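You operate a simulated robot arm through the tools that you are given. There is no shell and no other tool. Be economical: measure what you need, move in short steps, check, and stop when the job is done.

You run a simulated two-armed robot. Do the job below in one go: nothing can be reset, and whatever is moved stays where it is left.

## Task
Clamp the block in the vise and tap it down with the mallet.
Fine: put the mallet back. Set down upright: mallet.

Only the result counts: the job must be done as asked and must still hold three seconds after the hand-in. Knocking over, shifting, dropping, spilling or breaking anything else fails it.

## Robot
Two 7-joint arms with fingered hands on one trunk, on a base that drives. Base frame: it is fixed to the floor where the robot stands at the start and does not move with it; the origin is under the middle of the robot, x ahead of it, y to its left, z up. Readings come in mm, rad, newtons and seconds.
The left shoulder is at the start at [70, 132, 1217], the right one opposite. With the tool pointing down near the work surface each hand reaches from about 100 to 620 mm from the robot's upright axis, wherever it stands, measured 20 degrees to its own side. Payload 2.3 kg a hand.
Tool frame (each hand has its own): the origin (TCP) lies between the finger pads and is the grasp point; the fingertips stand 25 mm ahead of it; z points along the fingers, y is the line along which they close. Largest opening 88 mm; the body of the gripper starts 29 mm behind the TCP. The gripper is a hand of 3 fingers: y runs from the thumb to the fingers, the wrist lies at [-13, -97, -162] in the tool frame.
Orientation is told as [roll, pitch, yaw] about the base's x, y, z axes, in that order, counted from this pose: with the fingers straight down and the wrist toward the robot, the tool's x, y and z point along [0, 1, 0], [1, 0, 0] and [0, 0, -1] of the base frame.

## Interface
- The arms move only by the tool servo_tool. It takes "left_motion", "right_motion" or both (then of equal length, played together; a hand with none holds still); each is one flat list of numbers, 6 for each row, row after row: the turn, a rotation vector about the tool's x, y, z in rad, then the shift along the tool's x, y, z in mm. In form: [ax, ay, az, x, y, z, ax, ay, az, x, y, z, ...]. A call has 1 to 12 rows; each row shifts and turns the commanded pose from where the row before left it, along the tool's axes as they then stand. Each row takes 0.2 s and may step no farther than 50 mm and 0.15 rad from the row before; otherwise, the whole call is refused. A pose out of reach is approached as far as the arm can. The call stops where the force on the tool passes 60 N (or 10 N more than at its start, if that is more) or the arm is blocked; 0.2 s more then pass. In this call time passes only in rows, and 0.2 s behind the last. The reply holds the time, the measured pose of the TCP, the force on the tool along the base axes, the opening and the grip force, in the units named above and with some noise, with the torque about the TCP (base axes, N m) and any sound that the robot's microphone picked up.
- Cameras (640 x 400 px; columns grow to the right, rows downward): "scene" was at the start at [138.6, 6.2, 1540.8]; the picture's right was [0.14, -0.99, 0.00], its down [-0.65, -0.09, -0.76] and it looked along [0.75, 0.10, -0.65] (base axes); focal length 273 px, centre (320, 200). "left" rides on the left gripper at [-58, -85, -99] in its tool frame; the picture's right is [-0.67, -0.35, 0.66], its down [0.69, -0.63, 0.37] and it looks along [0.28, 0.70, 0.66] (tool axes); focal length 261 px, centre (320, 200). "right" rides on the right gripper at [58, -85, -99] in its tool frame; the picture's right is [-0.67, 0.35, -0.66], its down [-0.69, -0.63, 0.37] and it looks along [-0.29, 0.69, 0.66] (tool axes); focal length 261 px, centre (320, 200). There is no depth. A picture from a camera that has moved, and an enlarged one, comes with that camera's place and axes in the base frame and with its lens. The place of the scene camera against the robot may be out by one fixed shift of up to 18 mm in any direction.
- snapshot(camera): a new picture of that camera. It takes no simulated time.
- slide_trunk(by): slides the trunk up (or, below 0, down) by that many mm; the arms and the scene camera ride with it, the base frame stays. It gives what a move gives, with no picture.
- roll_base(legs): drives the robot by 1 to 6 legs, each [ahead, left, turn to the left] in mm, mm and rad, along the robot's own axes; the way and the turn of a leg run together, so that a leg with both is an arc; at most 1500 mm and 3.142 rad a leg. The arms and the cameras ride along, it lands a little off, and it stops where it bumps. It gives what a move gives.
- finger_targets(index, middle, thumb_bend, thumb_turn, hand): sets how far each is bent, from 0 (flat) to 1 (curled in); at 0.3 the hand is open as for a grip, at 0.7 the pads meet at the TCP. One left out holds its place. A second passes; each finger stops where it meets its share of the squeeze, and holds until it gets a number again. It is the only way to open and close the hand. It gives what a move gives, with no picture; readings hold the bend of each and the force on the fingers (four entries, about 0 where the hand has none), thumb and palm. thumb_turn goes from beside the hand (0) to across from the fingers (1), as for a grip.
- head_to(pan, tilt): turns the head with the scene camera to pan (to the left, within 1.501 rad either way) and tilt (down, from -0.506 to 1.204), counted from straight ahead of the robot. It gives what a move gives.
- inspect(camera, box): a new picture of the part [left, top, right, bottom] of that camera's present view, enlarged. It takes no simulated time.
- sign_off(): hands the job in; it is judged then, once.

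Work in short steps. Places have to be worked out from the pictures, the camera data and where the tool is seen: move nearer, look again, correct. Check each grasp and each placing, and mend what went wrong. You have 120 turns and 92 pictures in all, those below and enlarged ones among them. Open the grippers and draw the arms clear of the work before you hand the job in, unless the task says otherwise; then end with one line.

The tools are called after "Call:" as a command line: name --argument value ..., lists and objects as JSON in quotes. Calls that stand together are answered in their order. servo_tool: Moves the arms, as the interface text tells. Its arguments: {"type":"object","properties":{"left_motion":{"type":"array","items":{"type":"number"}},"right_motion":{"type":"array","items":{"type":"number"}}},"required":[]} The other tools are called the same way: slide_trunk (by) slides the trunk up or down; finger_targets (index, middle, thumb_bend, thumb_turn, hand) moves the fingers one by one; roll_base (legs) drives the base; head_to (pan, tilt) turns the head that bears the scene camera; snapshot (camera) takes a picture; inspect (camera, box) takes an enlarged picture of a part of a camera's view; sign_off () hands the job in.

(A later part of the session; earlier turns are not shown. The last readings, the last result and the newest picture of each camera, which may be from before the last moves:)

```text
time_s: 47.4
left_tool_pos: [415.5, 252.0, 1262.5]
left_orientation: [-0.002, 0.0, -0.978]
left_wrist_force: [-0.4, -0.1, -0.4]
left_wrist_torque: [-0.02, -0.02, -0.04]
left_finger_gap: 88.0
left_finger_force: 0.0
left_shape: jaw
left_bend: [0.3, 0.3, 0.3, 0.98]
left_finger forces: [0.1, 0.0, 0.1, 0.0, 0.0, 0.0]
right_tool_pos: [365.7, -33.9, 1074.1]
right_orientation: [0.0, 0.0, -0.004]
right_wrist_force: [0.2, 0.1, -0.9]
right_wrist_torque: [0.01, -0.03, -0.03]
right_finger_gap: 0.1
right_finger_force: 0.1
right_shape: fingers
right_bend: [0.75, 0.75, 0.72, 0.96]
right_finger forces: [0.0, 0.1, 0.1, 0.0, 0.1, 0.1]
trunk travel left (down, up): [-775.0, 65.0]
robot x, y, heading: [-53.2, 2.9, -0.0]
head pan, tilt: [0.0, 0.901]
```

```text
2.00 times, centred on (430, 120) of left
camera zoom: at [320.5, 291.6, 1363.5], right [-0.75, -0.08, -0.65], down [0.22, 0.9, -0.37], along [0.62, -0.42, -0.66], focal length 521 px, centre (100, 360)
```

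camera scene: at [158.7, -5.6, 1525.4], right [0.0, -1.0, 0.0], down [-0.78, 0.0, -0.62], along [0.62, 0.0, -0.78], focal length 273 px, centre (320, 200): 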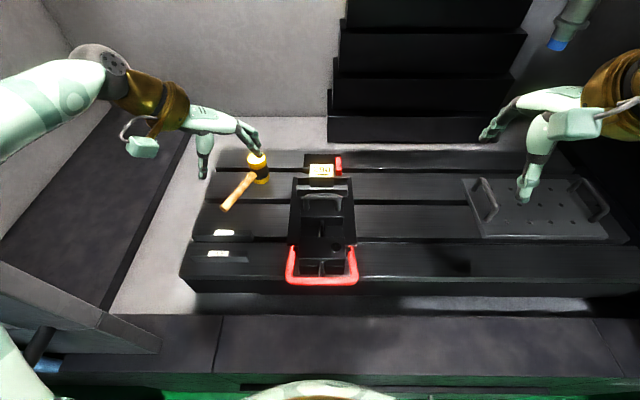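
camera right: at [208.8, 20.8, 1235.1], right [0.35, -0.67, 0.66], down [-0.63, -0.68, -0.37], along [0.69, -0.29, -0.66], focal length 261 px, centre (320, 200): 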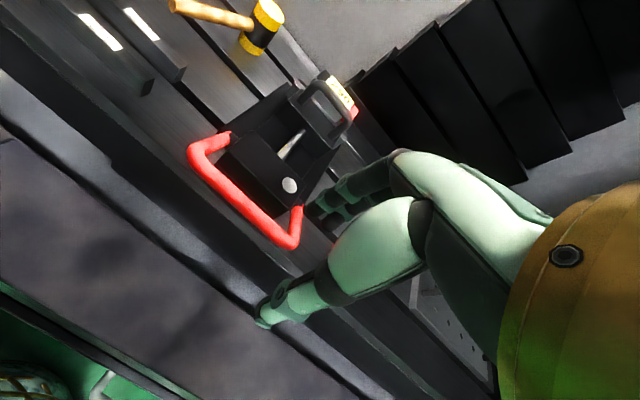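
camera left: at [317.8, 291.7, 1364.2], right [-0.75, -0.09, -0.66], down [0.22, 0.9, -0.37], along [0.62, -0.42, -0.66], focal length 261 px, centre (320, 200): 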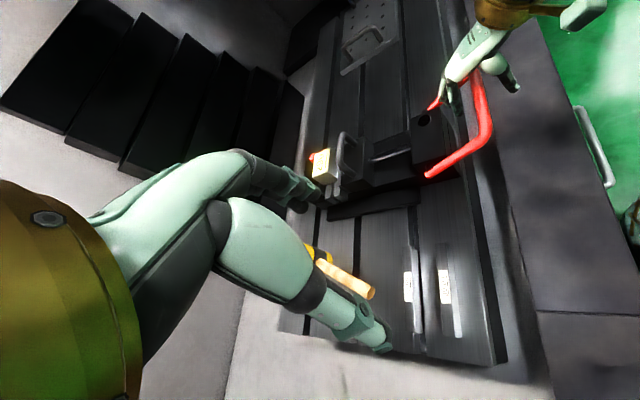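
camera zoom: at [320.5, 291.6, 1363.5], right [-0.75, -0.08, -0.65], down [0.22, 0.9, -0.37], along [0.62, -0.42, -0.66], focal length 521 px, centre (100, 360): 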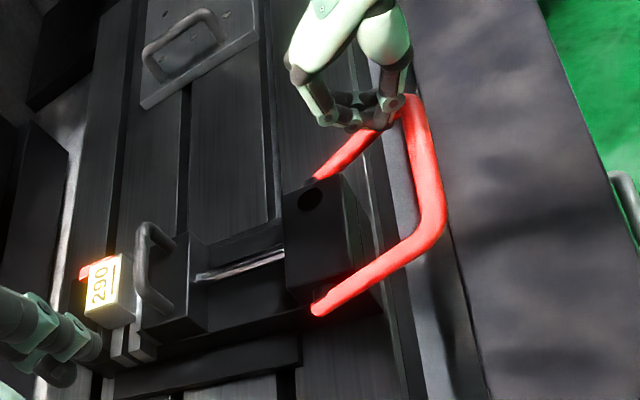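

The lever resisted lifting and didn't rise; perhaps it closes downward. I test by pressing the bar down with the closed fingers.

Call:
servo_tool --right_motion '[0, 0, 0, 0, 0, -25, 0, 0, 0, 10, -18, 0, 0, 0, 0, 0, 0, 12, 0, 0, 0, 0, 0, 10, 0, 0, 0, 0, 0, 8, 0, 0, 0, 0, 0, 6, 0, 0, 0, 0, 0, 6]'

Call:
inspect --camera "left" --box '[320, 20, 540, 220]'

```text
time_s: 49.0
left_tool_pos: [413.0, 251.4, 1263.3]
left_orientation: [-0.001, -0.001, -0.98]
left_wrist_force: [0.4, -1.0, -0.3]
left_wrist_torque: [-0.03, 0.01, -0.03]
left_finger_gap: 87.8
left_finger_force: 0.0
left_shape: jaw
left_bend: [0.3, 0.3, 0.3, 0.98]
left_finger forces: [0.0, 0.0, 0.0, 0.1, 0.0, 0.0]
right_tool_pos: [350.1, -22.3, 1067.5]
right_orientation: [0.025, -0.012, -0.013]
right_wrist_force: [1.1, -0.2, -0.2]
right_wrist_torque: [0.02, 0.0, 0.0]
right_finger_gap: 0.0
right_finger_force: 0.1
right_shape: fingers
right_bend: [0.75, 0.75, 0.72, 0.96]
right_finger forces: [0.0, 0.0, 0.0, 0.1, 0.0, 0.1]
trunk travel left (down, up): [-775.0, 65.0]
robot x, y, heading: [-49.7, -0.5, -0.001]
head pan, tilt: [0.0, 0.901]
```

```text
2.00 times, centred on (430, 120) of left
camera zoom: at [318.4, 291.5, 1364.1], right [-0.75, -0.08, -0.66], down [0.22, 0.9, -0.37], along [0.62, -0.42, -0.66], focal length 521 px, centre (100, 360)
```

zoom: 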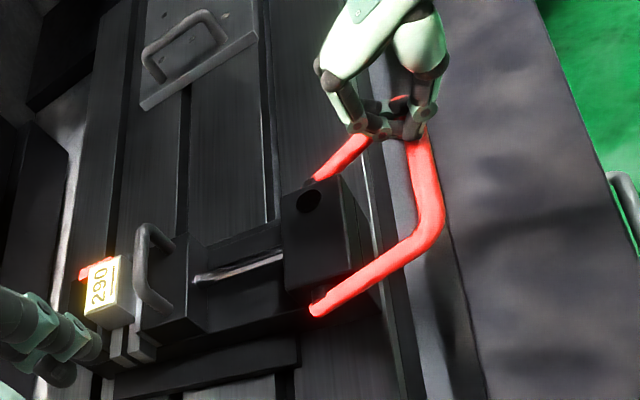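

Not yet in contact. I press further down in small steps.

Call:
servo_tool --right_motion '[0, 0, 0, 0, 0, 6, 0, 0, 0, 0, 0, 6, 0, 0, 0, 0, 0, 6, 0, 0, 0, 0, 0, 6, 0, 0, 0, 0, 0, 6]'

Call:
inspect --camera "left" --box '[320, 20, 540, 220]'

```text
time_s: 50.2
left_tool_pos: [412.3, 252.3, 1263.8]
left_orientation: [0.001, 0.0, -0.979]
left_wrist_force: [0.1, -0.9, -0.4]
left_wrist_torque: [-0.01, -0.02, -0.01]
left_finger_gap: 87.8
left_finger_force: 0.1
left_shape: jaw
left_bend: [0.3, 0.3, 0.3, 0.98]
left_finger forces: [0.1, 0.0, 0.0, 0.1, 0.1, 0.0]
right_tool_pos: [344.8, -23.3, 1028.2]
right_orientation: [-0.001, 0.002, -0.005]
right_wrist_force: [1.1, -1.0, 2.0]
right_wrist_torque: [0.03, -0.03, -0.05]
right_finger_gap: 0.0
right_finger_force: 0.1
right_shape: fingers
right_bend: [0.74, 0.75, 0.74, 0.95]
right_finger forces: [0.0, 0.0, 0.1, 0.1, 0.0, 0.0]
trunk travel left (down, up): [-775.0, 65.0]
robot x, y, heading: [-49.4, -1.5, 0.002]
head pan, tilt: [0.0, 0.901]
```

```text
2.00 times, centred on (430, 120) of left
camera zoom: at [318.1, 291.0, 1364.3], right [-0.75, -0.08, -0.66], down [0.22, 0.9, -0.37], along [0.62, -0.42, -0.66], focal length 521 px, centre (100, 360)
```

zoom: 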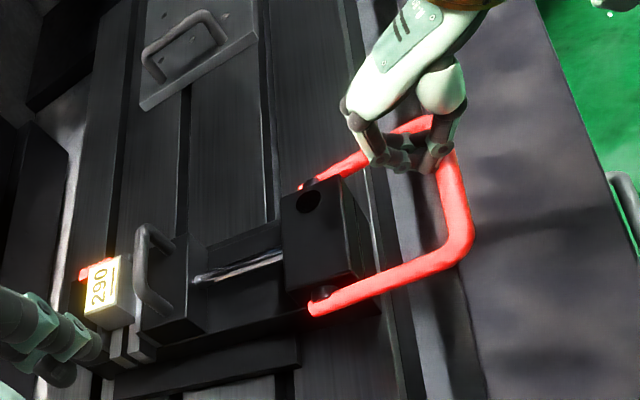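

The bail goes down easily. I continue down to find where it resists.

Call:
servo_tool --right_motion '[0, 0, 0, 0, 0, 7, 0, 0, 0, 0, 0, 7, 0, 0, 0, 0, 1, 7, 0, 0, 0, 0, 1, 7, 0, 0, 0, 0, 1, 7]'

Call:
inspect --camera "left" --box '[320, 20, 540, 220]'

```text
time_s: 51.4
left_tool_pos: [412.4, 251.5, 1264.4]
left_orientation: [0.001, -0.001, -0.977]
left_wrist_force: [0.5, -0.4, -0.2]
left_wrist_torque: [-0.01, 0.0, -0.03]
left_finger_gap: 87.6
left_finger_force: 0.0
left_shape: jaw
left_bend: [0.3, 0.3, 0.3, 0.98]
left_finger forces: [0.0, 0.0, 0.1, 0.0, 0.0, 0.0]
right_tool_pos: [348.1, -23.6, 994.0]
right_orientation: [-0.001, 0.001, -0.004]
right_wrist_force: [1.7, -1.3, 5.1]
right_wrist_torque: [-0.02, 0.08, -0.02]
right_finger_gap: 0.0
right_finger_force: 1.9
right_shape: fingers
right_bend: [0.74, 0.76, 0.75, 0.94]
right_finger forces: [0.1, 3.7, 0.1, 0.0, 0.1, 0.1]
trunk travel left (down, up): [-775.0, 65.0]
robot x, y, heading: [-49.2, -0.9, 0.003]
head pan, tilt: [0.0, 0.901]
```

```text
2.00 times, centred on (430, 120) of left
camera zoom: at [317.7, 291.4, 1364.3], right [-0.75, -0.08, -0.66], down [0.22, 0.9, -0.37], along [0.62, -0.42, -0.66], focal length 521 px, centre (100, 360)
```

zoom: 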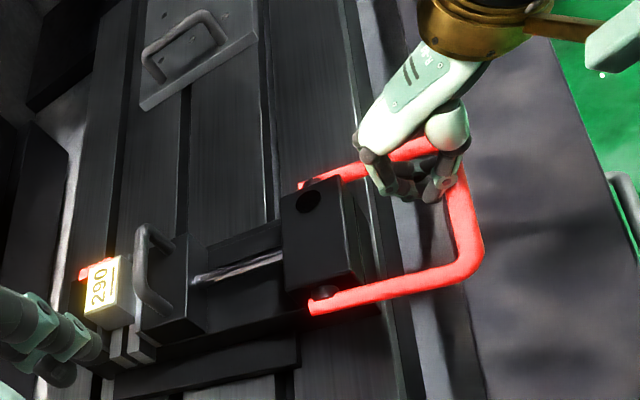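

It keeps going with slowly rising force. I press further down.

Call:
servo_tool --right_motion '[0, 0, 0, 0, 1, 7, 0, 0, 0, 0, 1, 7, 0, 0, 0, 0, 1, 7, 0, 0, 0, 0, 2, 7]'

Call:
inspect --camera "left" --box '[320, 20, 540, 220]'

```text
time_s: 52.4
left_tool_pos: [412.2, 250.8, 1264.5]
left_orientation: [0.001, -0.001, -0.979]
left_wrist_force: [0.3, 0.5, -0.9]
left_wrist_torque: [-0.02, 0.0, 0.03]
left_finger_gap: 87.8
left_finger_force: 0.0
left_shape: jaw
left_bend: [0.3, 0.3, 0.3, 0.98]
left_finger forces: [0.0, 0.1, 0.0, 0.0, 0.0, 0.1]
right_tool_pos: [354.8, -24.8, 965.6]
right_orientation: [0.0, -0.003, -0.003]
right_wrist_force: [3.8, -1.7, 9.6]
right_wrist_torque: [-0.02, 0.06, 0.01]
right_finger_gap: 0.1
right_finger_force: 3.1
right_shape: fingers
right_bend: [0.74, 0.77, 0.75, 0.94]
right_finger forces: [0.0, 7.0, 0.1, 0.0, 0.0, 0.0]
trunk travel left (down, up): [-775.0, 65.0]
robot x, y, heading: [-51.3, -0.4, 0.002]
head pan, tilt: [0.0, 0.901]
```

```text
2.00 times, centred on (430, 120) of left
camera zoom: at [317.5, 291.4, 1364.5], right [-0.75, -0.08, -0.66], down [0.22, 0.9, -0.37], along [0.62, -0.42, -0.66], focal length 521 px, centre (100, 360)
```

zoom: 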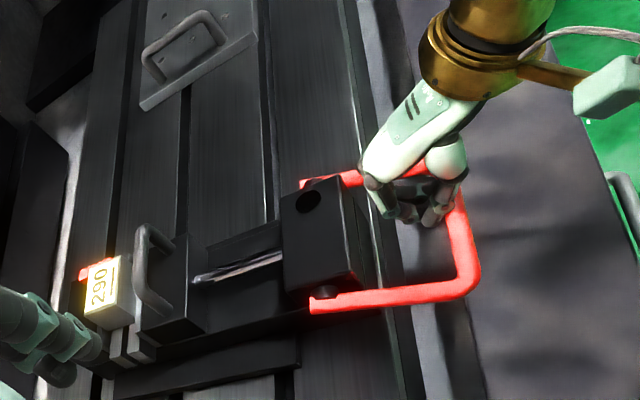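

Resistance grows with the downward angle, which fits a clamping lever. I continue.

Call:
servo_tool --right_motion '[0, 0, 0, 0, 2, 7, 0, 0, 0, 0, 2, 7, 0, 0, 0, 0, 3, 7, 0, 0, 0, 0, 3, 7]'

Call:
inspect --camera "left" --box '[320, 20, 540, 220]'

```text
time_s: 53.4
left_tool_pos: [413.9, 252.5, 1264.0]
left_orientation: [0.0, -0.003, -0.979]
left_wrist_force: [0.7, -0.6, -0.1]
left_wrist_torque: [0.01, 0.01, 0.01]
left_finger_gap: 87.6
left_finger_force: 0.0
left_shape: jaw
left_bend: [0.3, 0.3, 0.3, 0.98]
left_finger forces: [0.0, 0.0, 0.0, 0.1, 0.0, 0.1]
right_tool_pos: [366.4, -23.8, 939.3]
right_orientation: [0.0, -0.006, -0.006]
right_wrist_force: [16.2, -0.8, 33.2]
right_wrist_torque: [-0.11, 0.5, 0.05]
right_finger_gap: 0.0
right_finger_force: 18.8
right_shape: fingers
right_bend: [0.74, 0.82, 0.78, 0.94]
right_finger forces: [0.0, 28.5, 0.1, 0.0, 8.5, 0.1]
trunk travel left (down, up): [-775.0, 65.0]
robot x, y, heading: [-52.5, -2.1, 0.0]
head pan, tilt: [0.0, 0.901]
```

```text
2.00 times, centred on (430, 120) of left
camera zoom: at [318.4, 291.8, 1364.5], right [-0.75, -0.09, -0.66], down [0.22, 0.9, -0.37], along [0.62, -0.42, -0.66], focal length 521 px, centre (100, 360)
```

zoom: 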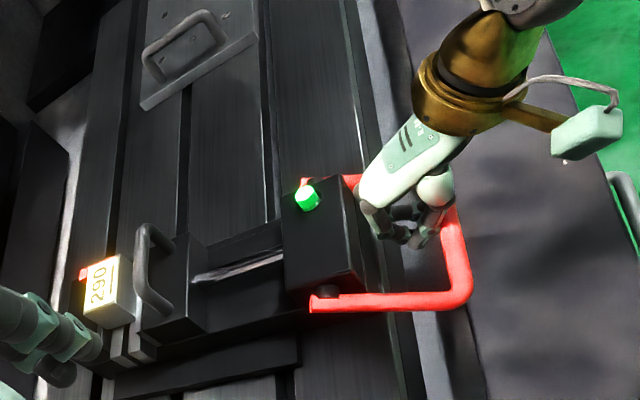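

A green light came on at the vise body: it is clamped. I raise the hand off the lever and check that it stays.

Call:
servo_tool --right_motion '[0, 0, 0, 0, -3, -12, 0, 0, 0, 0, -6, -30, 0, 0, 0, 0, -4, -40, 0, 0, 0, 0, 0, -45, 0, 0, 0, -20, 0, -40, 0, 0, 0, -35, 0, -30, 0, 0, 0, -40, 0, -20, 0, 0, 0, -45, 0, 0]'

Call:
snapshot --camera "scene"

Call:
inspect --camera "left" --box '[320, 20, 540, 220]'

```text
time_s: 55.2
left_tool_pos: [412.5, 250.5, 1263.4]
left_orientation: [0.002, 0.002, -0.979]
left_wrist_force: [-0.4, 0.1, 0.4]
left_wrist_torque: [-0.03, -0.05, -0.01]
left_finger_gap: 88.0
left_finger_force: 0.1
left_shape: jaw
left_bend: [0.3, 0.3, 0.3, 0.98]
left_finger forces: [0.0, 0.0, 0.1, 0.1, 0.0, 0.1]
right_tool_pos: [350.8, -162.9, 1152.7]
right_orientation: [0.001, 0.001, -0.004]
right_wrist_force: [0.4, -0.4, -0.2]
right_wrist_torque: [0.01, 0.0, -0.01]
right_finger_gap: 0.2
right_finger_force: 0.2
right_shape: fingers
right_bend: [0.74, 0.75, 0.78, 0.94]
right_finger forces: [0.0, 0.0, 0.0, 0.0, 0.0, 0.1]
trunk travel left (down, up): [-775.0, 65.0]
robot x, y, heading: [-49.9, 2.2, 0.003]
head pan, tilt: [0.0, 0.901]
```

```text
35 pictures are left
camera scene: at [79.6, -7.2, 1525.5], right [0.0, -1.0, 0.0], down [-0.78, 0.0, -0.62], along [0.62, 0.0, -0.78], focal length 273 px, centre (320, 200)
```

scene: 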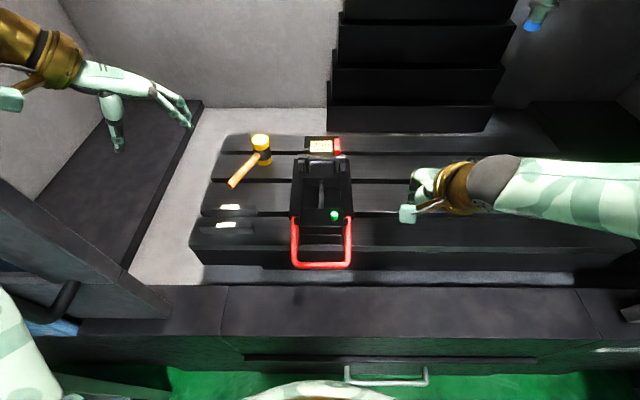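

```text
2.00 times, centred on (430, 120) of left
camera zoom: at [317.8, 289.9, 1364.6], right [-0.75, -0.08, -0.66], down [0.22, 0.91, -0.37], along [0.62, -0.42, -0.66], focal length 521 px, centre (100, 360)
```

zoom: 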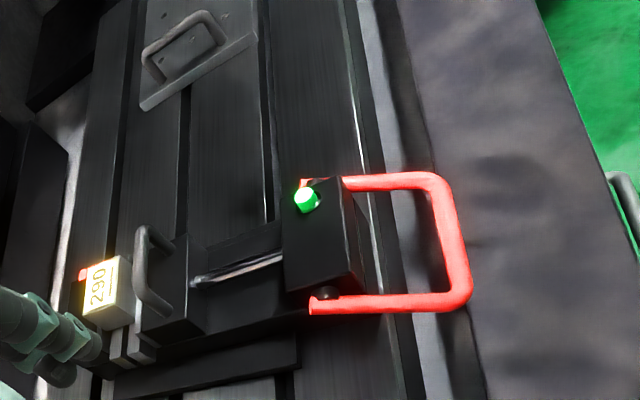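

The light stays green with the lever released. Next, the mallet: I drive forward again and yaw the left hand to about +1.03 so its closing line is square to the mallet handle.

Call:
roll_base --legs '[[72, 0, 0]]'

Call:
servo_tool --left_motion '[0, 0, -0.145, 0, 0, 0, 0, 0, -0.145, 0, 0, 0, 0, 0, -0.145, 0, 0, 0, 0, 0, -0.145, 0, 0, 0, 0, 0, -0.145, 0, 0, 0, 0, 0, -0.145, 0, 0, 0, 0, 0, -0.145, 0, 0, 0, 0, 0, -0.145, 0, 0, 0, 0, 0, -0.145, 0, 0, 0, 0, 0, -0.145, 0, 0, 0, 0, 0, -0.145, 0, 0, 0, 0, 0, -0.145, 0, 0, 0]'

Call:
servo_tool --left_motion '[0, 0, -0.14, 0, 0, 0, 0, 0, -0.13, 0, 0, 0]'

Call:
snapshot --camera "left"

Call:
inspect --camera "scene" --box '[180, 120, 380, 280]'

```text
time_s: 56.2
left_tool_pos: [476.5, 252.6, 1267.4]
left_orientation: [0.007, -0.004, -0.979]
left_wrist_force: [-0.2, -0.2, 0.6]
left_wrist_torque: [0.0, 0.0, 0.02]
left_finger_gap: 87.7
left_finger_force: 0.1
left_shape: jaw
left_bend: [0.3, 0.3, 0.3, 0.98]
left_finger forces: [0.0, 0.0, 0.0, 0.0, 0.0, 0.0]
right_tool_pos: [414.3, -161.3, 1156.4]
right_orientation: [0.0, -0.006, -0.002]
right_wrist_force: [-0.5, -0.8, 0.1]
right_wrist_torque: [0.01, -0.03, -0.02]
right_finger_gap: 0.0
right_finger_force: 0.0
right_shape: fingers
right_bend: [0.74, 0.75, 0.78, 0.94]
right_finger forces: [0.0, 0.0, 0.1, 0.0, 0.0, 0.0]
trunk travel left (down, up): [-775.0, 65.0]
robot x, y, heading: [22.4, 1.2, -0.001]
head pan, tilt: [0.0, 0.901]
```

```text
time_s: 58.8
left_tool_pos: [485.0, 251.2, 1265.5]
left_orientation: [0.0, 0.0, 0.765]
left_wrist_force: [0.1, -0.3, -1.0]
left_wrist_torque: [0.01, 0.04, 0.0]
left_finger_gap: 87.9
left_finger_force: 0.0
left_shape: jaw
left_bend: [0.3, 0.3, 0.3, 0.98]
left_finger forces: [0.1, 0.1, 0.0, 0.0, 0.1, 0.0]
right_tool_pos: [423.5, -162.4, 1153.7]
right_orientation: [0.001, 0.0, -0.003]
right_wrist_force: [0.4, -0.2, -0.4]
right_wrist_torque: [0.0, 0.02, -0.02]
right_finger_gap: 0.1
right_finger_force: 0.1
right_shape: fingers
right_bend: [0.74, 0.75, 0.78, 0.94]
right_finger forces: [0.0, 0.0, 0.1, 0.1, 0.0, 0.1]
trunk travel left (down, up): [-775.0, 65.0]
robot x, y, heading: [22.2, 0.3, -0.001]
head pan, tilt: [0.0, 0.901]
```

```text
time_s: 59.4
left_tool_pos: [485.6, 250.9, 1264.4]
left_orientation: [-0.001, 0.0, 1.036]
left_wrist_force: [0.1, 0.0, 0.0]
left_wrist_torque: [-0.02, 0.01, -0.01]
left_finger_gap: 88.0
left_finger_force: 0.0
left_shape: jaw
left_bend: [0.3, 0.3, 0.3, 0.98]
left_finger forces: [0.0, 0.0, 0.0, 0.0, 0.0, 0.1]
right_tool_pos: [423.9, -161.5, 1153.2]
right_orientation: [0.001, 0.002, -0.003]
right_wrist_force: [-0.4, -0.5, -0.8]
right_wrist_torque: [0.0, 0.0, 0.02]
right_finger_gap: 0.1
right_finger_force: 0.1
right_shape: fingers
right_bend: [0.74, 0.75, 0.78, 0.94]
right_finger forces: [0.0, 0.0, 0.0, 0.0, 0.1, 0.1]
trunk travel left (down, up): [-775.0, 65.0]
robot x, y, heading: [23.5, -2.8, 0.0]
head pan, tilt: [0.0, 0.901]
```

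```text
33 pictures are left
camera left: at [492.8, 150.5, 1364.7], right [0.4, -0.64, -0.66], down [-0.91, -0.19, -0.37], along [0.11, 0.74, -0.66], focal length 261 px, centre (320, 200)
```

left: 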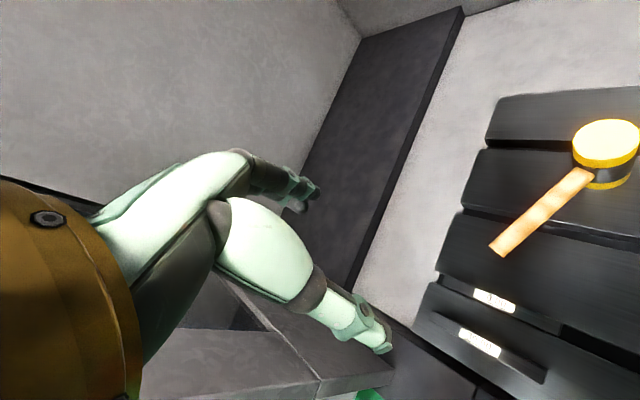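

```text
2.50 times, centred on (280, 200) of scene
camera zoom: at [153.0, -6.3, 1525.4], right [0.0, -1.0, 0.0], down [-0.78, 0.0, -0.62], along [0.62, 0.0, -0.78], focal length 683 px, centre (420, 200)
```

zoom: 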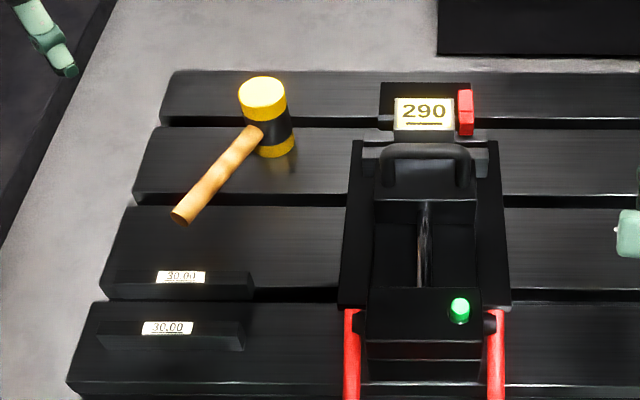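

Mallet handle runs from about (562, 238) to the head near (692, 172), at z≈985. I move the left hand over the handle at about (600, 218), z≈1100.

Call:
servo_tool --left_motion '[0, 0, 0, -23.2, 6, 33, 0, 0, 0, -23.2, 6, 33, 0, 0, 0, -23.2, 6, 33, 0, 0, 0, -23.2, 6, 33, 0, 0, 0, -23.2, 6, 33]'

Call:
snapshot --camera "left"

Call:
inspect --camera "scene" --box '[180, 120, 380, 280]'

```text
time_s: 60.6
left_tool_pos: [592.3, 224.0, 1097.0]
left_orientation: [0.002, 0.001, 1.033]
left_wrist_force: [-0.1, 0.5, -0.2]
left_wrist_torque: [0.02, 0.0, -0.03]
left_finger_gap: 87.7
left_finger_force: 0.1
left_shape: jaw
left_bend: [0.3, 0.3, 0.3, 0.98]
left_finger forces: [0.0, 0.0, 0.0, 0.0, 0.0, 0.0]
left hand out of reach, approached as far as the arm can: row 5
right_tool_pos: [423.3, -160.7, 1151.3]
right_orientation: [0.001, 0.0, -0.003]
right_wrist_force: [0.8, -0.5, -0.2]
right_wrist_torque: [0.01, 0.01, -0.01]
right_finger_gap: 0.2
right_finger_force: 0.1
right_shape: fingers
right_bend: [0.74, 0.75, 0.78, 0.94]
right_finger forces: [0.0, 0.0, 0.1, 0.1, 0.0, 0.0]
trunk travel left (down, up): [-775.0, 65.0]
robot x, y, heading: [18.4, 0.9, -0.003]
head pan, tilt: [0.0, 0.901]
```

```text
31 pictures are left
camera left: at [599.4, 122.5, 1197.7], right [0.4, -0.64, -0.66], down [-0.91, -0.19, -0.36], along [0.11, 0.74, -0.66], focal length 261 px, centre (320, 200)
```

left: 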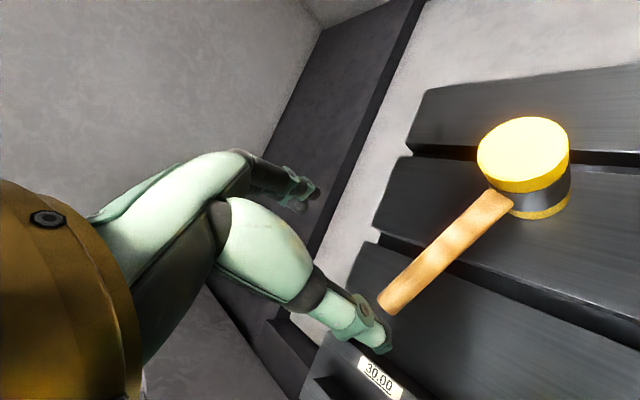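

```text
2.50 times, centred on (280, 200) of scene
camera zoom: at [154.2, -4.5, 1525.3], right [0.0, -1.0, 0.0], down [-0.78, 0.0, -0.62], along [0.62, 0.0, -0.78], focal length 683 px, centre (420, 200)
```

zoom: 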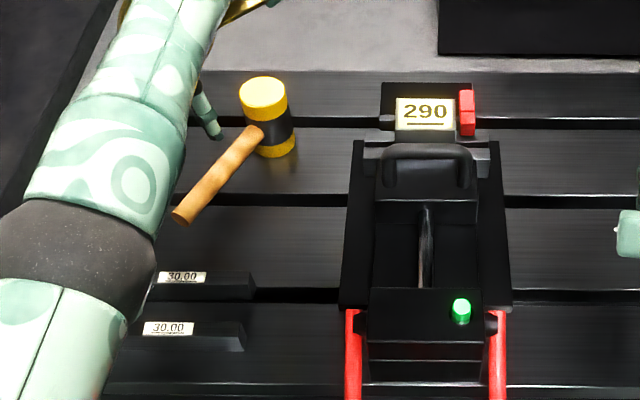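

From two left-camera views, the handle runs from (567, 244) to (677, 180) at z≈967, and the head top is at z≈997 near (702, 170). I descend onto the handle at (592, 229).

Call:
servo_tool --left_motion '[0, 0, 0, 2.5, 4, 40, 0, 0, 0, 0, 0, 40]'

Call:
snapshot --camera "left"

```text
time_s: 61.2
left_tool_pos: [590.3, 227.9, 1019.6]
left_orientation: [-0.002, 0.001, 1.033]
left_wrist_force: [0.5, 1.0, -0.8]
left_wrist_torque: [0.0, 0.0, 0.0]
left_finger_gap: 87.8
left_finger_force: 0.0
left_shape: jaw
left_bend: [0.3, 0.3, 0.3, 0.98]
left_finger forces: [0.0, 0.0, 0.1, 0.1, 0.0, 0.0]
right_tool_pos: [423.2, -159.5, 1151.5]
right_orientation: [0.0, 0.002, -0.003]
right_wrist_force: [-0.3, -0.1, 0.8]
right_wrist_torque: [0.0, 0.02, 0.0]
right_finger_gap: 0.3
right_finger_force: 0.0
right_shape: fingers
right_bend: [0.74, 0.75, 0.78, 0.94]
right_finger forces: [0.1, 0.0, 0.0, 0.0, 0.0, 0.0]
trunk travel left (down, up): [-775.0, 65.0]
robot x, y, heading: [18.6, 0.6, -0.002]
head pan, tilt: [0.0, 0.901]
```

```text
29 pictures are left
camera left: at [597.4, 126.2, 1119.3], right [0.4, -0.64, -0.65], down [-0.91, -0.19, -0.37], along [0.11, 0.74, -0.66], focal length 261 px, centre (320, 200)
```

left: 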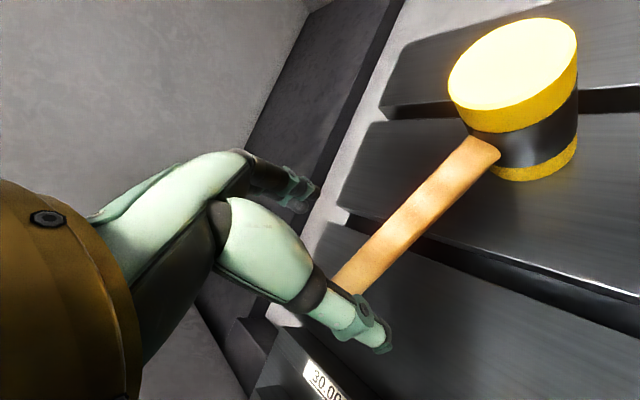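

The projected grasp point lands on the handle. I descend the last 48 mm, edging slightly toward the head, then grip.

Call:
servo_tool --left_motion '[0, 0, 0, -4, 0, 20, 0, 0, 0, -4, 0, 18, 0, 0, 0, 0, 0, 10]'

Call:
finger_targets --hand "left" --index 0.85 --middle 0.85 --thumb_bend 0.85

Call:
snapshot --camera "left"

```text
time_s: 62.0
left_tool_pos: [584.9, 228.8, 974.6]
left_orientation: [-0.002, 0.0, 1.032]
left_wrist_force: [1.1, 0.0, 0.7]
left_wrist_torque: [-0.02, -0.01, -0.03]
left_finger_gap: 87.8
left_finger_force: 0.0
left_shape: jaw
left_bend: [0.3, 0.3, 0.3, 0.98]
left_finger forces: [0.0, 0.1, 0.0, 0.0, 0.0, 0.0]
left hand out of reach, approached as far as the arm can: row 2
right_tool_pos: [422.7, -160.9, 1152.0]
right_orientation: [0.001, -0.002, -0.001]
right_wrist_force: [-0.6, 0.9, -0.5]
right_wrist_torque: [0.0, 0.04, -0.04]
right_finger_gap: 0.1
right_finger_force: 0.2
right_shape: fingers
right_bend: [0.74, 0.75, 0.78, 0.94]
right_finger forces: [0.0, 0.0, 0.0, 0.1, 0.0, 0.0]
trunk travel left (down, up): [-775.0, 65.0]
robot x, y, heading: [22.9, -0.4, -0.003]
head pan, tilt: [0.0, 0.901]
```

```text
time_s: 63.0
left_tool_pos: [586.8, 227.2, 974.1]
left_orientation: [-0.001, -0.001, 1.032]
left_wrist_force: [-0.1, -0.1, -0.2]
left_wrist_torque: [-0.03, -0.02, -0.14]
left_finger_gap: 5.3
left_finger_force: 18.4
left_shape: fingers
left_bend: [0.73, 0.73, 0.7, 0.96]
left_finger forces: [9.5, 9.1, 0.0, 0.1, 18.8, 0.1]
right_tool_pos: [423.5, -161.8, 1152.8]
right_orientation: [-0.001, -0.001, -0.004]
right_wrist_force: [0.1, 0.1, -0.2]
right_wrist_torque: [-0.01, -0.01, 0.01]
right_finger_gap: 0.1
right_finger_force: 0.0
right_shape: fingers
right_bend: [0.74, 0.75, 0.78, 0.94]
right_finger forces: [0.0, 0.1, 0.0, 0.0, 0.0, 0.0]
trunk travel left (down, up): [-775.0, 65.0]
robot x, y, heading: [18.8, -0.8, 0.003]
head pan, tilt: [0.0, 0.901]
```

```text
28 pictures are left
camera left: at [593.3, 125.5, 1074.9], right [0.4, -0.64, -0.66], down [-0.91, -0.19, -0.37], along [0.11, 0.74, -0.66], focal length 261 px, centre (320, 200)
```

left: 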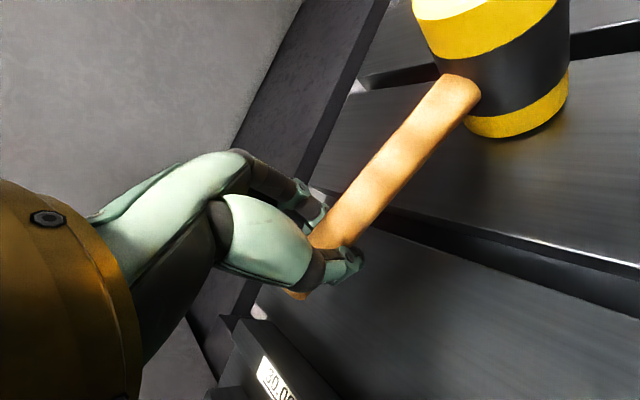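

Handle gripped at ≈18 N, hooked above the pads. I record this pose, (587, 227, 974) with yaw 1.032, for the return, and lift 30 mm as a test.

Call:
servo_tool --left_motion '[0, 0, 0, 0, 0, -10, 0, 0, 0, 0, 0, -10, 0, 0, 0, 0, 0, -10]'

Call:
snapshot --camera "left"

Call:
inspect --camera "scene" --box '[180, 120, 380, 280]'

```text
time_s: 63.8
left_tool_pos: [590.3, 227.5, 1004.7]
left_orientation: [-0.001, 0.001, 1.035]
left_wrist_force: [0.0, -1.0, -0.7]
left_wrist_torque: [-0.01, 0.02, 0.01]
left_finger_gap: 0.1
left_finger_force: 4.7
left_shape: fingers
left_bend: [0.74, 0.76, 0.77, 0.96]
left_finger forces: [6.3, 0.7, 0.0, 0.1, 3.1, 0.0]
right_tool_pos: [423.3, -160.9, 1150.7]
right_orientation: [0.0, 0.002, -0.001]
right_wrist_force: [0.3, -0.2, 0.4]
right_wrist_torque: [-0.01, 0.0, 0.0]
right_finger_gap: 0.0
right_finger_force: 0.1
right_shape: fingers
right_bend: [0.74, 0.75, 0.78, 0.94]
right_finger forces: [0.1, 0.0, 0.0, 0.0, 0.0, 0.0]
trunk travel left (down, up): [-775.0, 65.0]
robot x, y, heading: [23.1, -1.0, 0.004]
head pan, tilt: [0.0, 0.901]
```

```text
27 pictures are left
camera left: at [596.7, 125.9, 1104.1], right [0.4, -0.64, -0.66], down [-0.91, -0.19, -0.36], along [0.11, 0.74, -0.66], focal length 261 px, centre (320, 200)
```

left: 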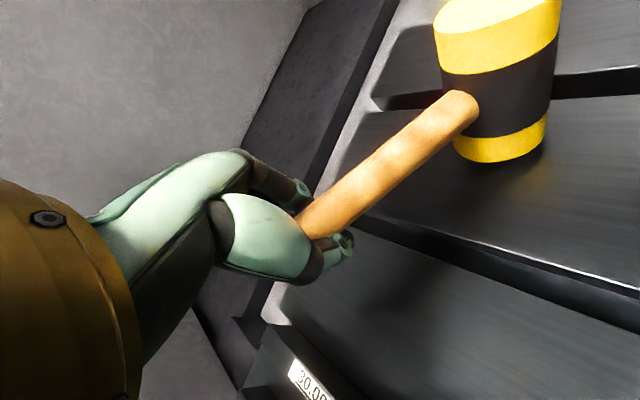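

```text
2.50 times, centred on (280, 200) of scene
camera zoom: at [153.2, -5.5, 1525.4], right [0.0, -1.0, 0.0], down [-0.78, 0.0, -0.62], along [0.62, 0.0, -0.78], focal length 683 px, centre (420, 200)
```

zoom: 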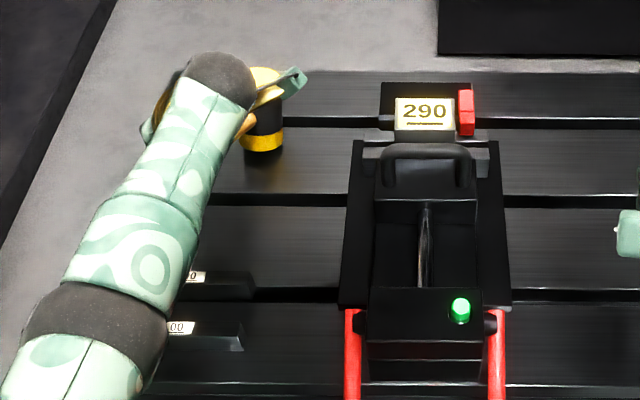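

Wrist force shows no weight carried, so the grip slipped. I zoom in before acting.

Call:
inspect --camera "left" --box '[240, 40, 600, 320]'

```text
1.43 times, centred on (420, 180) of left
camera zoom: at [596.7, 125.9, 1104.1], right [0.4, -0.64, -0.66], down [-0.91, -0.19, -0.36], along [0.11, 0.74, -0.66], focal length 372 px, centre (177, 229)
```

zoom: 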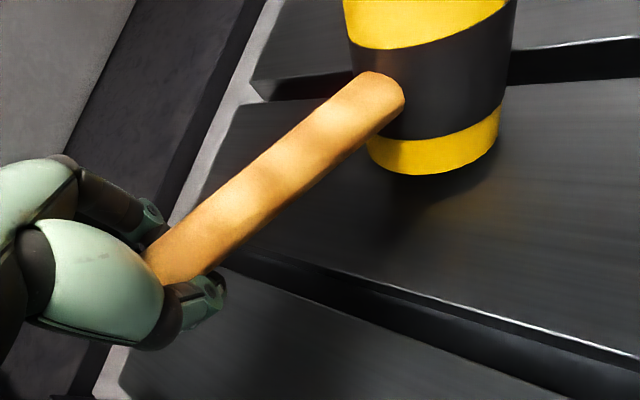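

The tail is lifted and the head is leaning; the handle sits higher in the hand than the pads. I lower it back, then open.

Call:
servo_tool --left_motion '[0, 0, 0, 0, 0, 8, 0, 0, 0, 0, 0, 8, 0, 0, 0, 0, 0, 8, 0, 0, 0, 0, 0, 6]'

Call:
finger_targets --hand "left" --index 0.45 --middle 0.45 --thumb_bend 0.45

Call:
snapshot --camera "left"

```text
time_s: 64.8
left_tool_pos: [585.3, 227.9, 973.4]
left_orientation: [-0.002, 0.0, 1.034]
left_wrist_force: [-1.9, 0.3, -0.2]
left_wrist_torque: [0.0, -0.04, 0.0]
left_finger_gap: 0.0
left_finger_force: 4.5
left_shape: fingers
left_bend: [0.74, 0.76, 0.78, 0.96]
left_finger forces: [3.2, 2.2, 0.0, 0.0, 3.5, 0.0]
right_tool_pos: [422.4, -161.5, 1153.0]
right_orientation: [-0.001, -0.001, -0.002]
right_wrist_force: [-0.1, -0.6, 0.9]
right_wrist_torque: [-0.02, -0.03, 0.0]
right_finger_gap: 0.0
right_finger_force: 0.0
right_shape: fingers
right_bend: [0.74, 0.75, 0.78, 0.94]
right_finger forces: [0.0, 0.1, 0.0, 0.1, 0.1, 0.0]
trunk travel left (down, up): [-775.0, 65.0]
robot x, y, heading: [18.3, 1.7, -0.001]
head pan, tilt: [0.0, 0.901]
```

```text
time_s: 65.8
left_tool_pos: [587.0, 228.5, 973.6]
left_orientation: [-0.002, -0.002, 1.032]
left_wrist_force: [0.3, 0.4, -0.3]
left_wrist_torque: [-0.02, -0.07, 0.04]
left_finger_gap: 52.0
left_finger_force: 0.1
left_shape: fingers
left_bend: [0.45, 0.45, 0.45, 0.97]
left_finger forces: [0.0, 0.1, 0.0, 0.0, 0.0, 0.1]
right_tool_pos: [423.2, -161.0, 1153.0]
right_orientation: [0.001, 0.001, -0.002]
right_wrist_force: [0.6, -0.2, -0.5]
right_wrist_torque: [-0.01, -0.01, -0.02]
right_finger_gap: 0.0
right_finger_force: 0.0
right_shape: fingers
right_bend: [0.74, 0.75, 0.78, 0.94]
right_finger forces: [0.0, 0.0, 0.0, 0.0, 0.0, 0.0]
trunk travel left (down, up): [-775.0, 65.0]
robot x, y, heading: [22.1, 1.3, 0.0]
head pan, tilt: [0.0, 0.901]
```

```text
24 pictures are left
camera left: at [593.0, 126.2, 1073.6], right [0.4, -0.64, -0.65], down [-0.91, -0.19, -0.37], along [0.11, 0.74, -0.66], focal length 261 px, centre (320, 200)
```

left: 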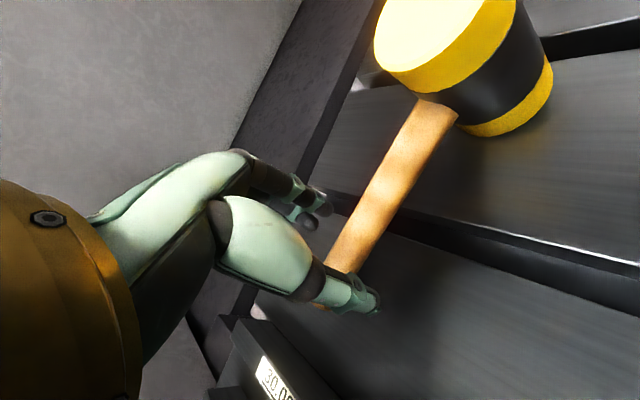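

The mallet now leans back toward its tail. I zoom in to see what holds it.

Call:
inspect --camera "left" --box '[240, 160, 440, 330]'

Call:
inspect --camera "scene" --box '[210, 110, 310, 200]'

```text
2.35 times, centred on (340, 245) of left
camera zoom: at [593.0, 126.2, 1073.6], right [0.4, -0.64, -0.65], down [-0.91, -0.19, -0.37], along [0.11, 0.74, -0.66], focal length 613 px, centre (273, 94)
```

zoom: 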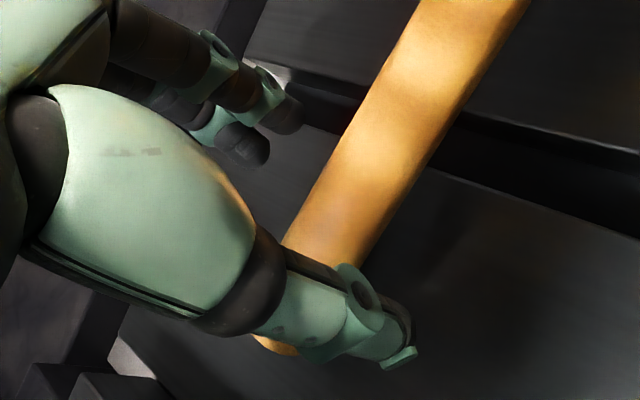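

```text
4.44 times, centred on (260, 155) of scene
camera zoom: at [152.2, -5.6, 1525.5], right [0.0, -1.0, 0.0], down [-0.78, 0.0, -0.62], along [0.62, 0.0, -0.78], focal length 1214 px, centre (587, 400)
```

zoom: 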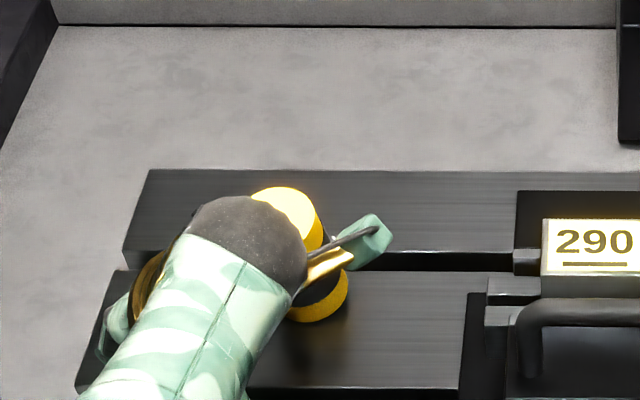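

The mallet seems tilted toward its tail, perhaps with my thumb resting on it. I raise the open hand slowly to free it, then look.

Call:
servo_tool --left_motion '[0, 0, 0, 0, 0, -4, 0, 0, 0, 0, 0, -4, 0, 0, 0, 0, 0, -4, 0, 0, 0, 0, 0, -5, 0, 0, 0, 0, 0, -5, 0, 0, 0, 0, 0, -8, 0, 0, 0, 0, 0, -20, 0, 0, 0, 0, 0, -30]'

Call:
snapshot --camera "left"

```text
time_s: 67.6
left_tool_pos: [591.1, 226.5, 1054.4]
left_orientation: [0.003, 0.002, 1.033]
left_wrist_force: [0.7, -0.4, 0.2]
left_wrist_torque: [0.02, -0.01, -0.03]
left_finger_gap: 52.1
left_finger_force: 0.1
left_shape: fingers
left_bend: [0.45, 0.45, 0.45, 0.97]
left_finger forces: [0.0, 0.0, 0.0, 0.1, 0.1, 0.0]
left hand out of reach, approached as far as the arm can: row 7
right_tool_pos: [421.8, -161.7, 1153.2]
right_orientation: [0.0, 0.0, -0.001]
right_wrist_force: [-0.8, -1.7, 0.2]
right_wrist_torque: [0.02, -0.02, 0.0]
right_finger_gap: 0.1
right_finger_force: 0.1
right_shape: fingers
right_bend: [0.74, 0.75, 0.78, 0.94]
right_finger forces: [0.0, 0.1, 0.0, 0.0, 0.0, 0.1]
trunk travel left (down, up): [-775.0, 65.0]
robot x, y, heading: [22.0, 2.1, 0.003]
head pan, tilt: [0.0, 0.901]
```

```text
21 pictures are left
camera left: at [598.3, 124.8, 1154.8], right [0.4, -0.64, -0.66], down [-0.91, -0.19, -0.36], along [0.11, 0.74, -0.66], focal length 261 px, centre (320, 200)
```

left: 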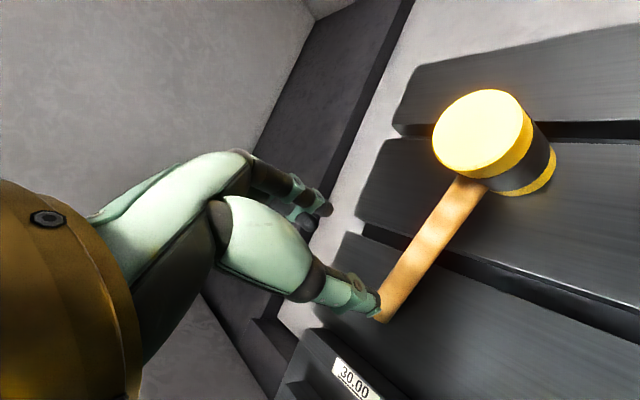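

It rests stably on its tail: tail ≈ (553, 235, 940), junction ≈ (669, 195, 968). Earlier the pads sat about 12 mm too high on the handle. I yaw to match and tilt the hand forward 0.53 rad, which also gains reach, and then go to a pre-grasp point.

Call:
finger_targets --hand "left" --index 0.38 --middle 0.38 --thumb_bend 0.38

Call:
servo_tool --left_motion '[0, 0, -0.1, 0, 0, 0, 0, 0, -0.1, 0, 0, 0, 0, -0.1325, 0, 0, 0, 0, 0, -0.1325, 0, 0, 0, 0, 0, -0.1325, 0, 0, 0, 0, 0, -0.1325, 0, 0, 0, 0, 0, 0, 0, 15, -2, 18, 0, 0, 0, 15, -2, 18]'

Call:
snapshot --camera "left"

```text
time_s: 68.6
left_tool_pos: [591.2, 226.0, 1054.3]
left_orientation: [0.004, 0.002, 1.033]
left_wrist_force: [-0.3, -0.4, -0.4]
left_wrist_torque: [0.01, 0.02, -0.01]
left_finger_gap: 67.5
left_finger_force: 0.0
left_shape: fingers
left_bend: [0.38, 0.38, 0.38, 0.97]
left_finger forces: [0.0, 0.0, 0.0, 0.1, 0.0, 0.1]
right_tool_pos: [421.8, -160.6, 1152.9]
right_orientation: [-0.001, 0.0, -0.003]
right_wrist_force: [0.6, -1.0, 0.4]
right_wrist_torque: [0.01, 0.0, -0.02]
right_finger_gap: 0.0
right_finger_force: 0.1
right_shape: fingers
right_bend: [0.74, 0.75, 0.78, 0.94]
right_finger forces: [0.0, 0.1, 0.0, 0.0, 0.0, 0.0]
trunk travel left (down, up): [-775.0, 65.0]
robot x, y, heading: [19.4, -0.7, 0.001]
head pan, tilt: [0.0, 0.901]
```

```text
time_s: 70.4
left_tool_pos: [567.5, 229.7, 1007.5]
left_orientation: [-0.53, 0.001, 1.231]
left_wrist_force: [0.0, 0.4, 0.4]
left_wrist_torque: [0.0, -0.01, 0.04]
left_finger_gap: 67.3
left_finger_force: 0.1
left_shape: fingers
left_bend: [0.38, 0.38, 0.38, 0.97]
left_finger forces: [0.0, 0.1, 0.1, 0.0, 0.0, 0.0]
left hand out of reach, approached as far as the arm can: row 1, 2
right_tool_pos: [423.8, -160.5, 1154.0]
right_orientation: [-0.001, 0.001, -0.001]
right_wrist_force: [0.2, -0.2, -0.3]
right_wrist_torque: [-0.01, -0.01, -0.01]
right_finger_gap: 0.3
right_finger_force: 0.1
right_shape: fingers
right_bend: [0.74, 0.75, 0.78, 0.94]
right_finger forces: [0.1, 0.0, 0.0, 0.0, 0.0, 0.0]
trunk travel left (down, up): [-775.0, 65.0]
robot x, y, heading: [21.6, 3.2, -0.003]
head pan, tilt: [0.0, 0.901]
```

```text
20 pictures are left
camera left: at [539.5, 151.0, 1123.6], right [0.74, -0.63, -0.23], down [-0.59, -0.46, -0.66], along [0.31, 0.62, -0.72], focal length 261 px, centre (320, 200)
```

left: 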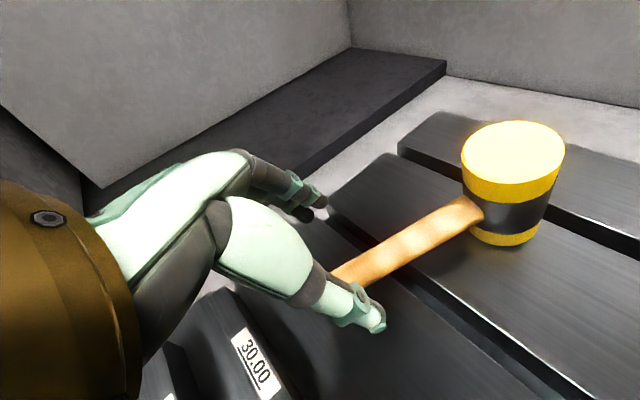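

The hand lines up with the handle along its pointing axis. I advance 64 mm along the fingers and grip.

Call:
servo_tool --left_motion '[0, 0, 0, 0, 0, 20, 0, 0, 0, 0, 0, 20, 0, 0, 0, 0, 0, 12, 0, 0, 0, 0, 0, 8, 0, 0, 0, 0, 0, 4]'

Call:
snapshot --camera "left"

```text
time_s: 71.6
left_tool_pos: [597.3, 219.9, 952.4]
left_orientation: [-0.532, 0.001, 1.234]
left_wrist_force: [-0.2, 0.9, 0.6]
left_wrist_torque: [0.0, 0.0, -0.02]
left_finger_gap: 67.3
left_finger_force: 0.1
left_shape: fingers
left_bend: [0.38, 0.38, 0.38, 0.97]
left_finger forces: [0.0, 0.0, 0.0, 0.0, 0.0, 0.1]
right_tool_pos: [424.3, -160.8, 1152.7]
right_orientation: [0.0, -0.001, -0.002]
right_wrist_force: [0.3, 0.5, 0.5]
right_wrist_torque: [-0.02, -0.03, -0.03]
right_finger_gap: 0.0
right_finger_force: 0.1
right_shape: fingers
right_bend: [0.74, 0.75, 0.78, 0.94]
right_finger forces: [0.0, 0.0, 0.0, 0.1, 0.1, 0.0]
trunk travel left (down, up): [-775.0, 65.0]
robot x, y, heading: [17.0, -1.3, -0.002]
head pan, tilt: [0.0, 0.901]
```

```text
19 pictures are left
camera left: at [569.1, 140.6, 1067.6], right [0.74, -0.63, -0.23], down [-0.59, -0.46, -0.66], along [0.31, 0.63, -0.71], focal length 261 px, centre (320, 200)
```

left: 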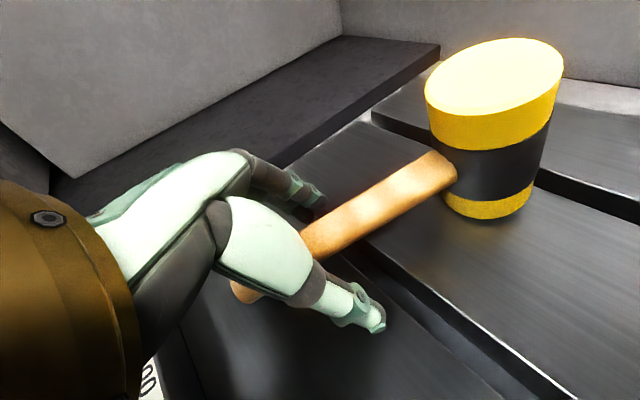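

The projected TCP lies on the handle's centreline. I grip firmly.

Call:
finger_targets --hand "left" --index 1.0 --middle 1.0 --thumb_bend 1.0

Call:
servo_tool --left_motion '[0, 0, 0, -4, 0, -7, 0, 0, 0, -4, 0, -7]'

Call:
snapshot --camera "left"

```text
time_s: 72.6
left_tool_pos: [597.1, 219.9, 950.8]
left_orientation: [-0.531, 0.001, 1.231]
left_wrist_force: [0.5, -0.8, -0.6]
left_wrist_torque: [0.05, 0.32, 0.01]
left_finger_gap: 0.2
left_finger_force: 13.0
left_shape: fingers
left_bend: [0.86, 0.98, 0.9, 0.94]
left_finger forces: [0.0, 11.2, 0.0, 0.1, 5.5, 9.5]
right_tool_pos: [424.4, -160.0, 1151.4]
right_orientation: [-0.003, 0.001, -0.002]
right_wrist_force: [0.1, 0.1, -0.3]
right_wrist_torque: [-0.05, 0.01, 0.0]
right_finger_gap: 0.0
right_finger_force: 0.1
right_shape: fingers
right_bend: [0.74, 0.75, 0.78, 0.94]
right_finger forces: [0.0, 0.0, 0.1, 0.0, 0.1, 0.0]
trunk travel left (down, up): [-775.0, 65.0]
robot x, y, heading: [23.1, 1.8, -0.0]
head pan, tilt: [0.0, 0.901]
```

```text
time_s: 73.2
left_tool_pos: [597.5, 217.3, 968.2]
left_orientation: [-0.529, 0.002, 1.232]
left_wrist_force: [-0.5, 0.2, -4.1]
left_wrist_torque: [0.05, 0.38, -0.01]
left_finger_gap: 0.0
left_finger_force: 10.9
left_shape: fingers
left_bend: [0.86, 0.98, 0.9, 0.94]
left_finger forces: [0.0, 11.4, 0.0, 0.0, 0.0, 10.3]
right_tool_pos: [424.7, -161.1, 1152.1]
right_orientation: [0.001, 0.002, -0.002]
right_wrist_force: [0.0, 0.4, -0.3]
right_wrist_torque: [-0.01, 0.02, 0.01]
right_finger_gap: 0.0
right_finger_force: 0.1
right_shape: fingers
right_bend: [0.74, 0.75, 0.78, 0.94]
right_finger forces: [0.0, 0.0, 0.1, 0.1, 0.0, 0.1]
trunk travel left (down, up): [-775.0, 65.0]
robot x, y, heading: [18.3, 3.6, 0.004]
head pan, tilt: [0.0, 0.901]
```

```text
18 pictures are left
camera left: at [569.5, 140.0, 1083.4], right [0.74, -0.63, -0.23], down [-0.59, -0.46, -0.66], along [0.31, 0.63, -0.71], focal length 261 px, centre (320, 200)
```

left: 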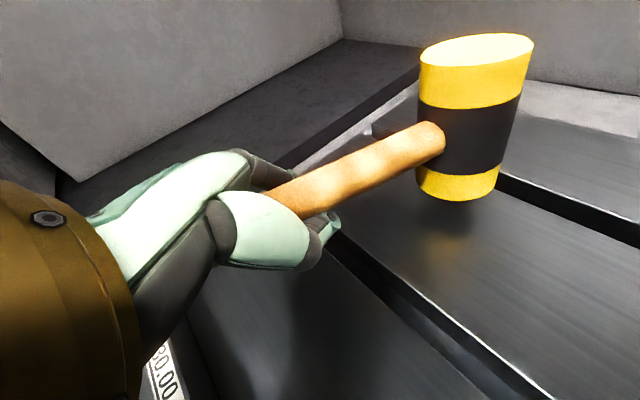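

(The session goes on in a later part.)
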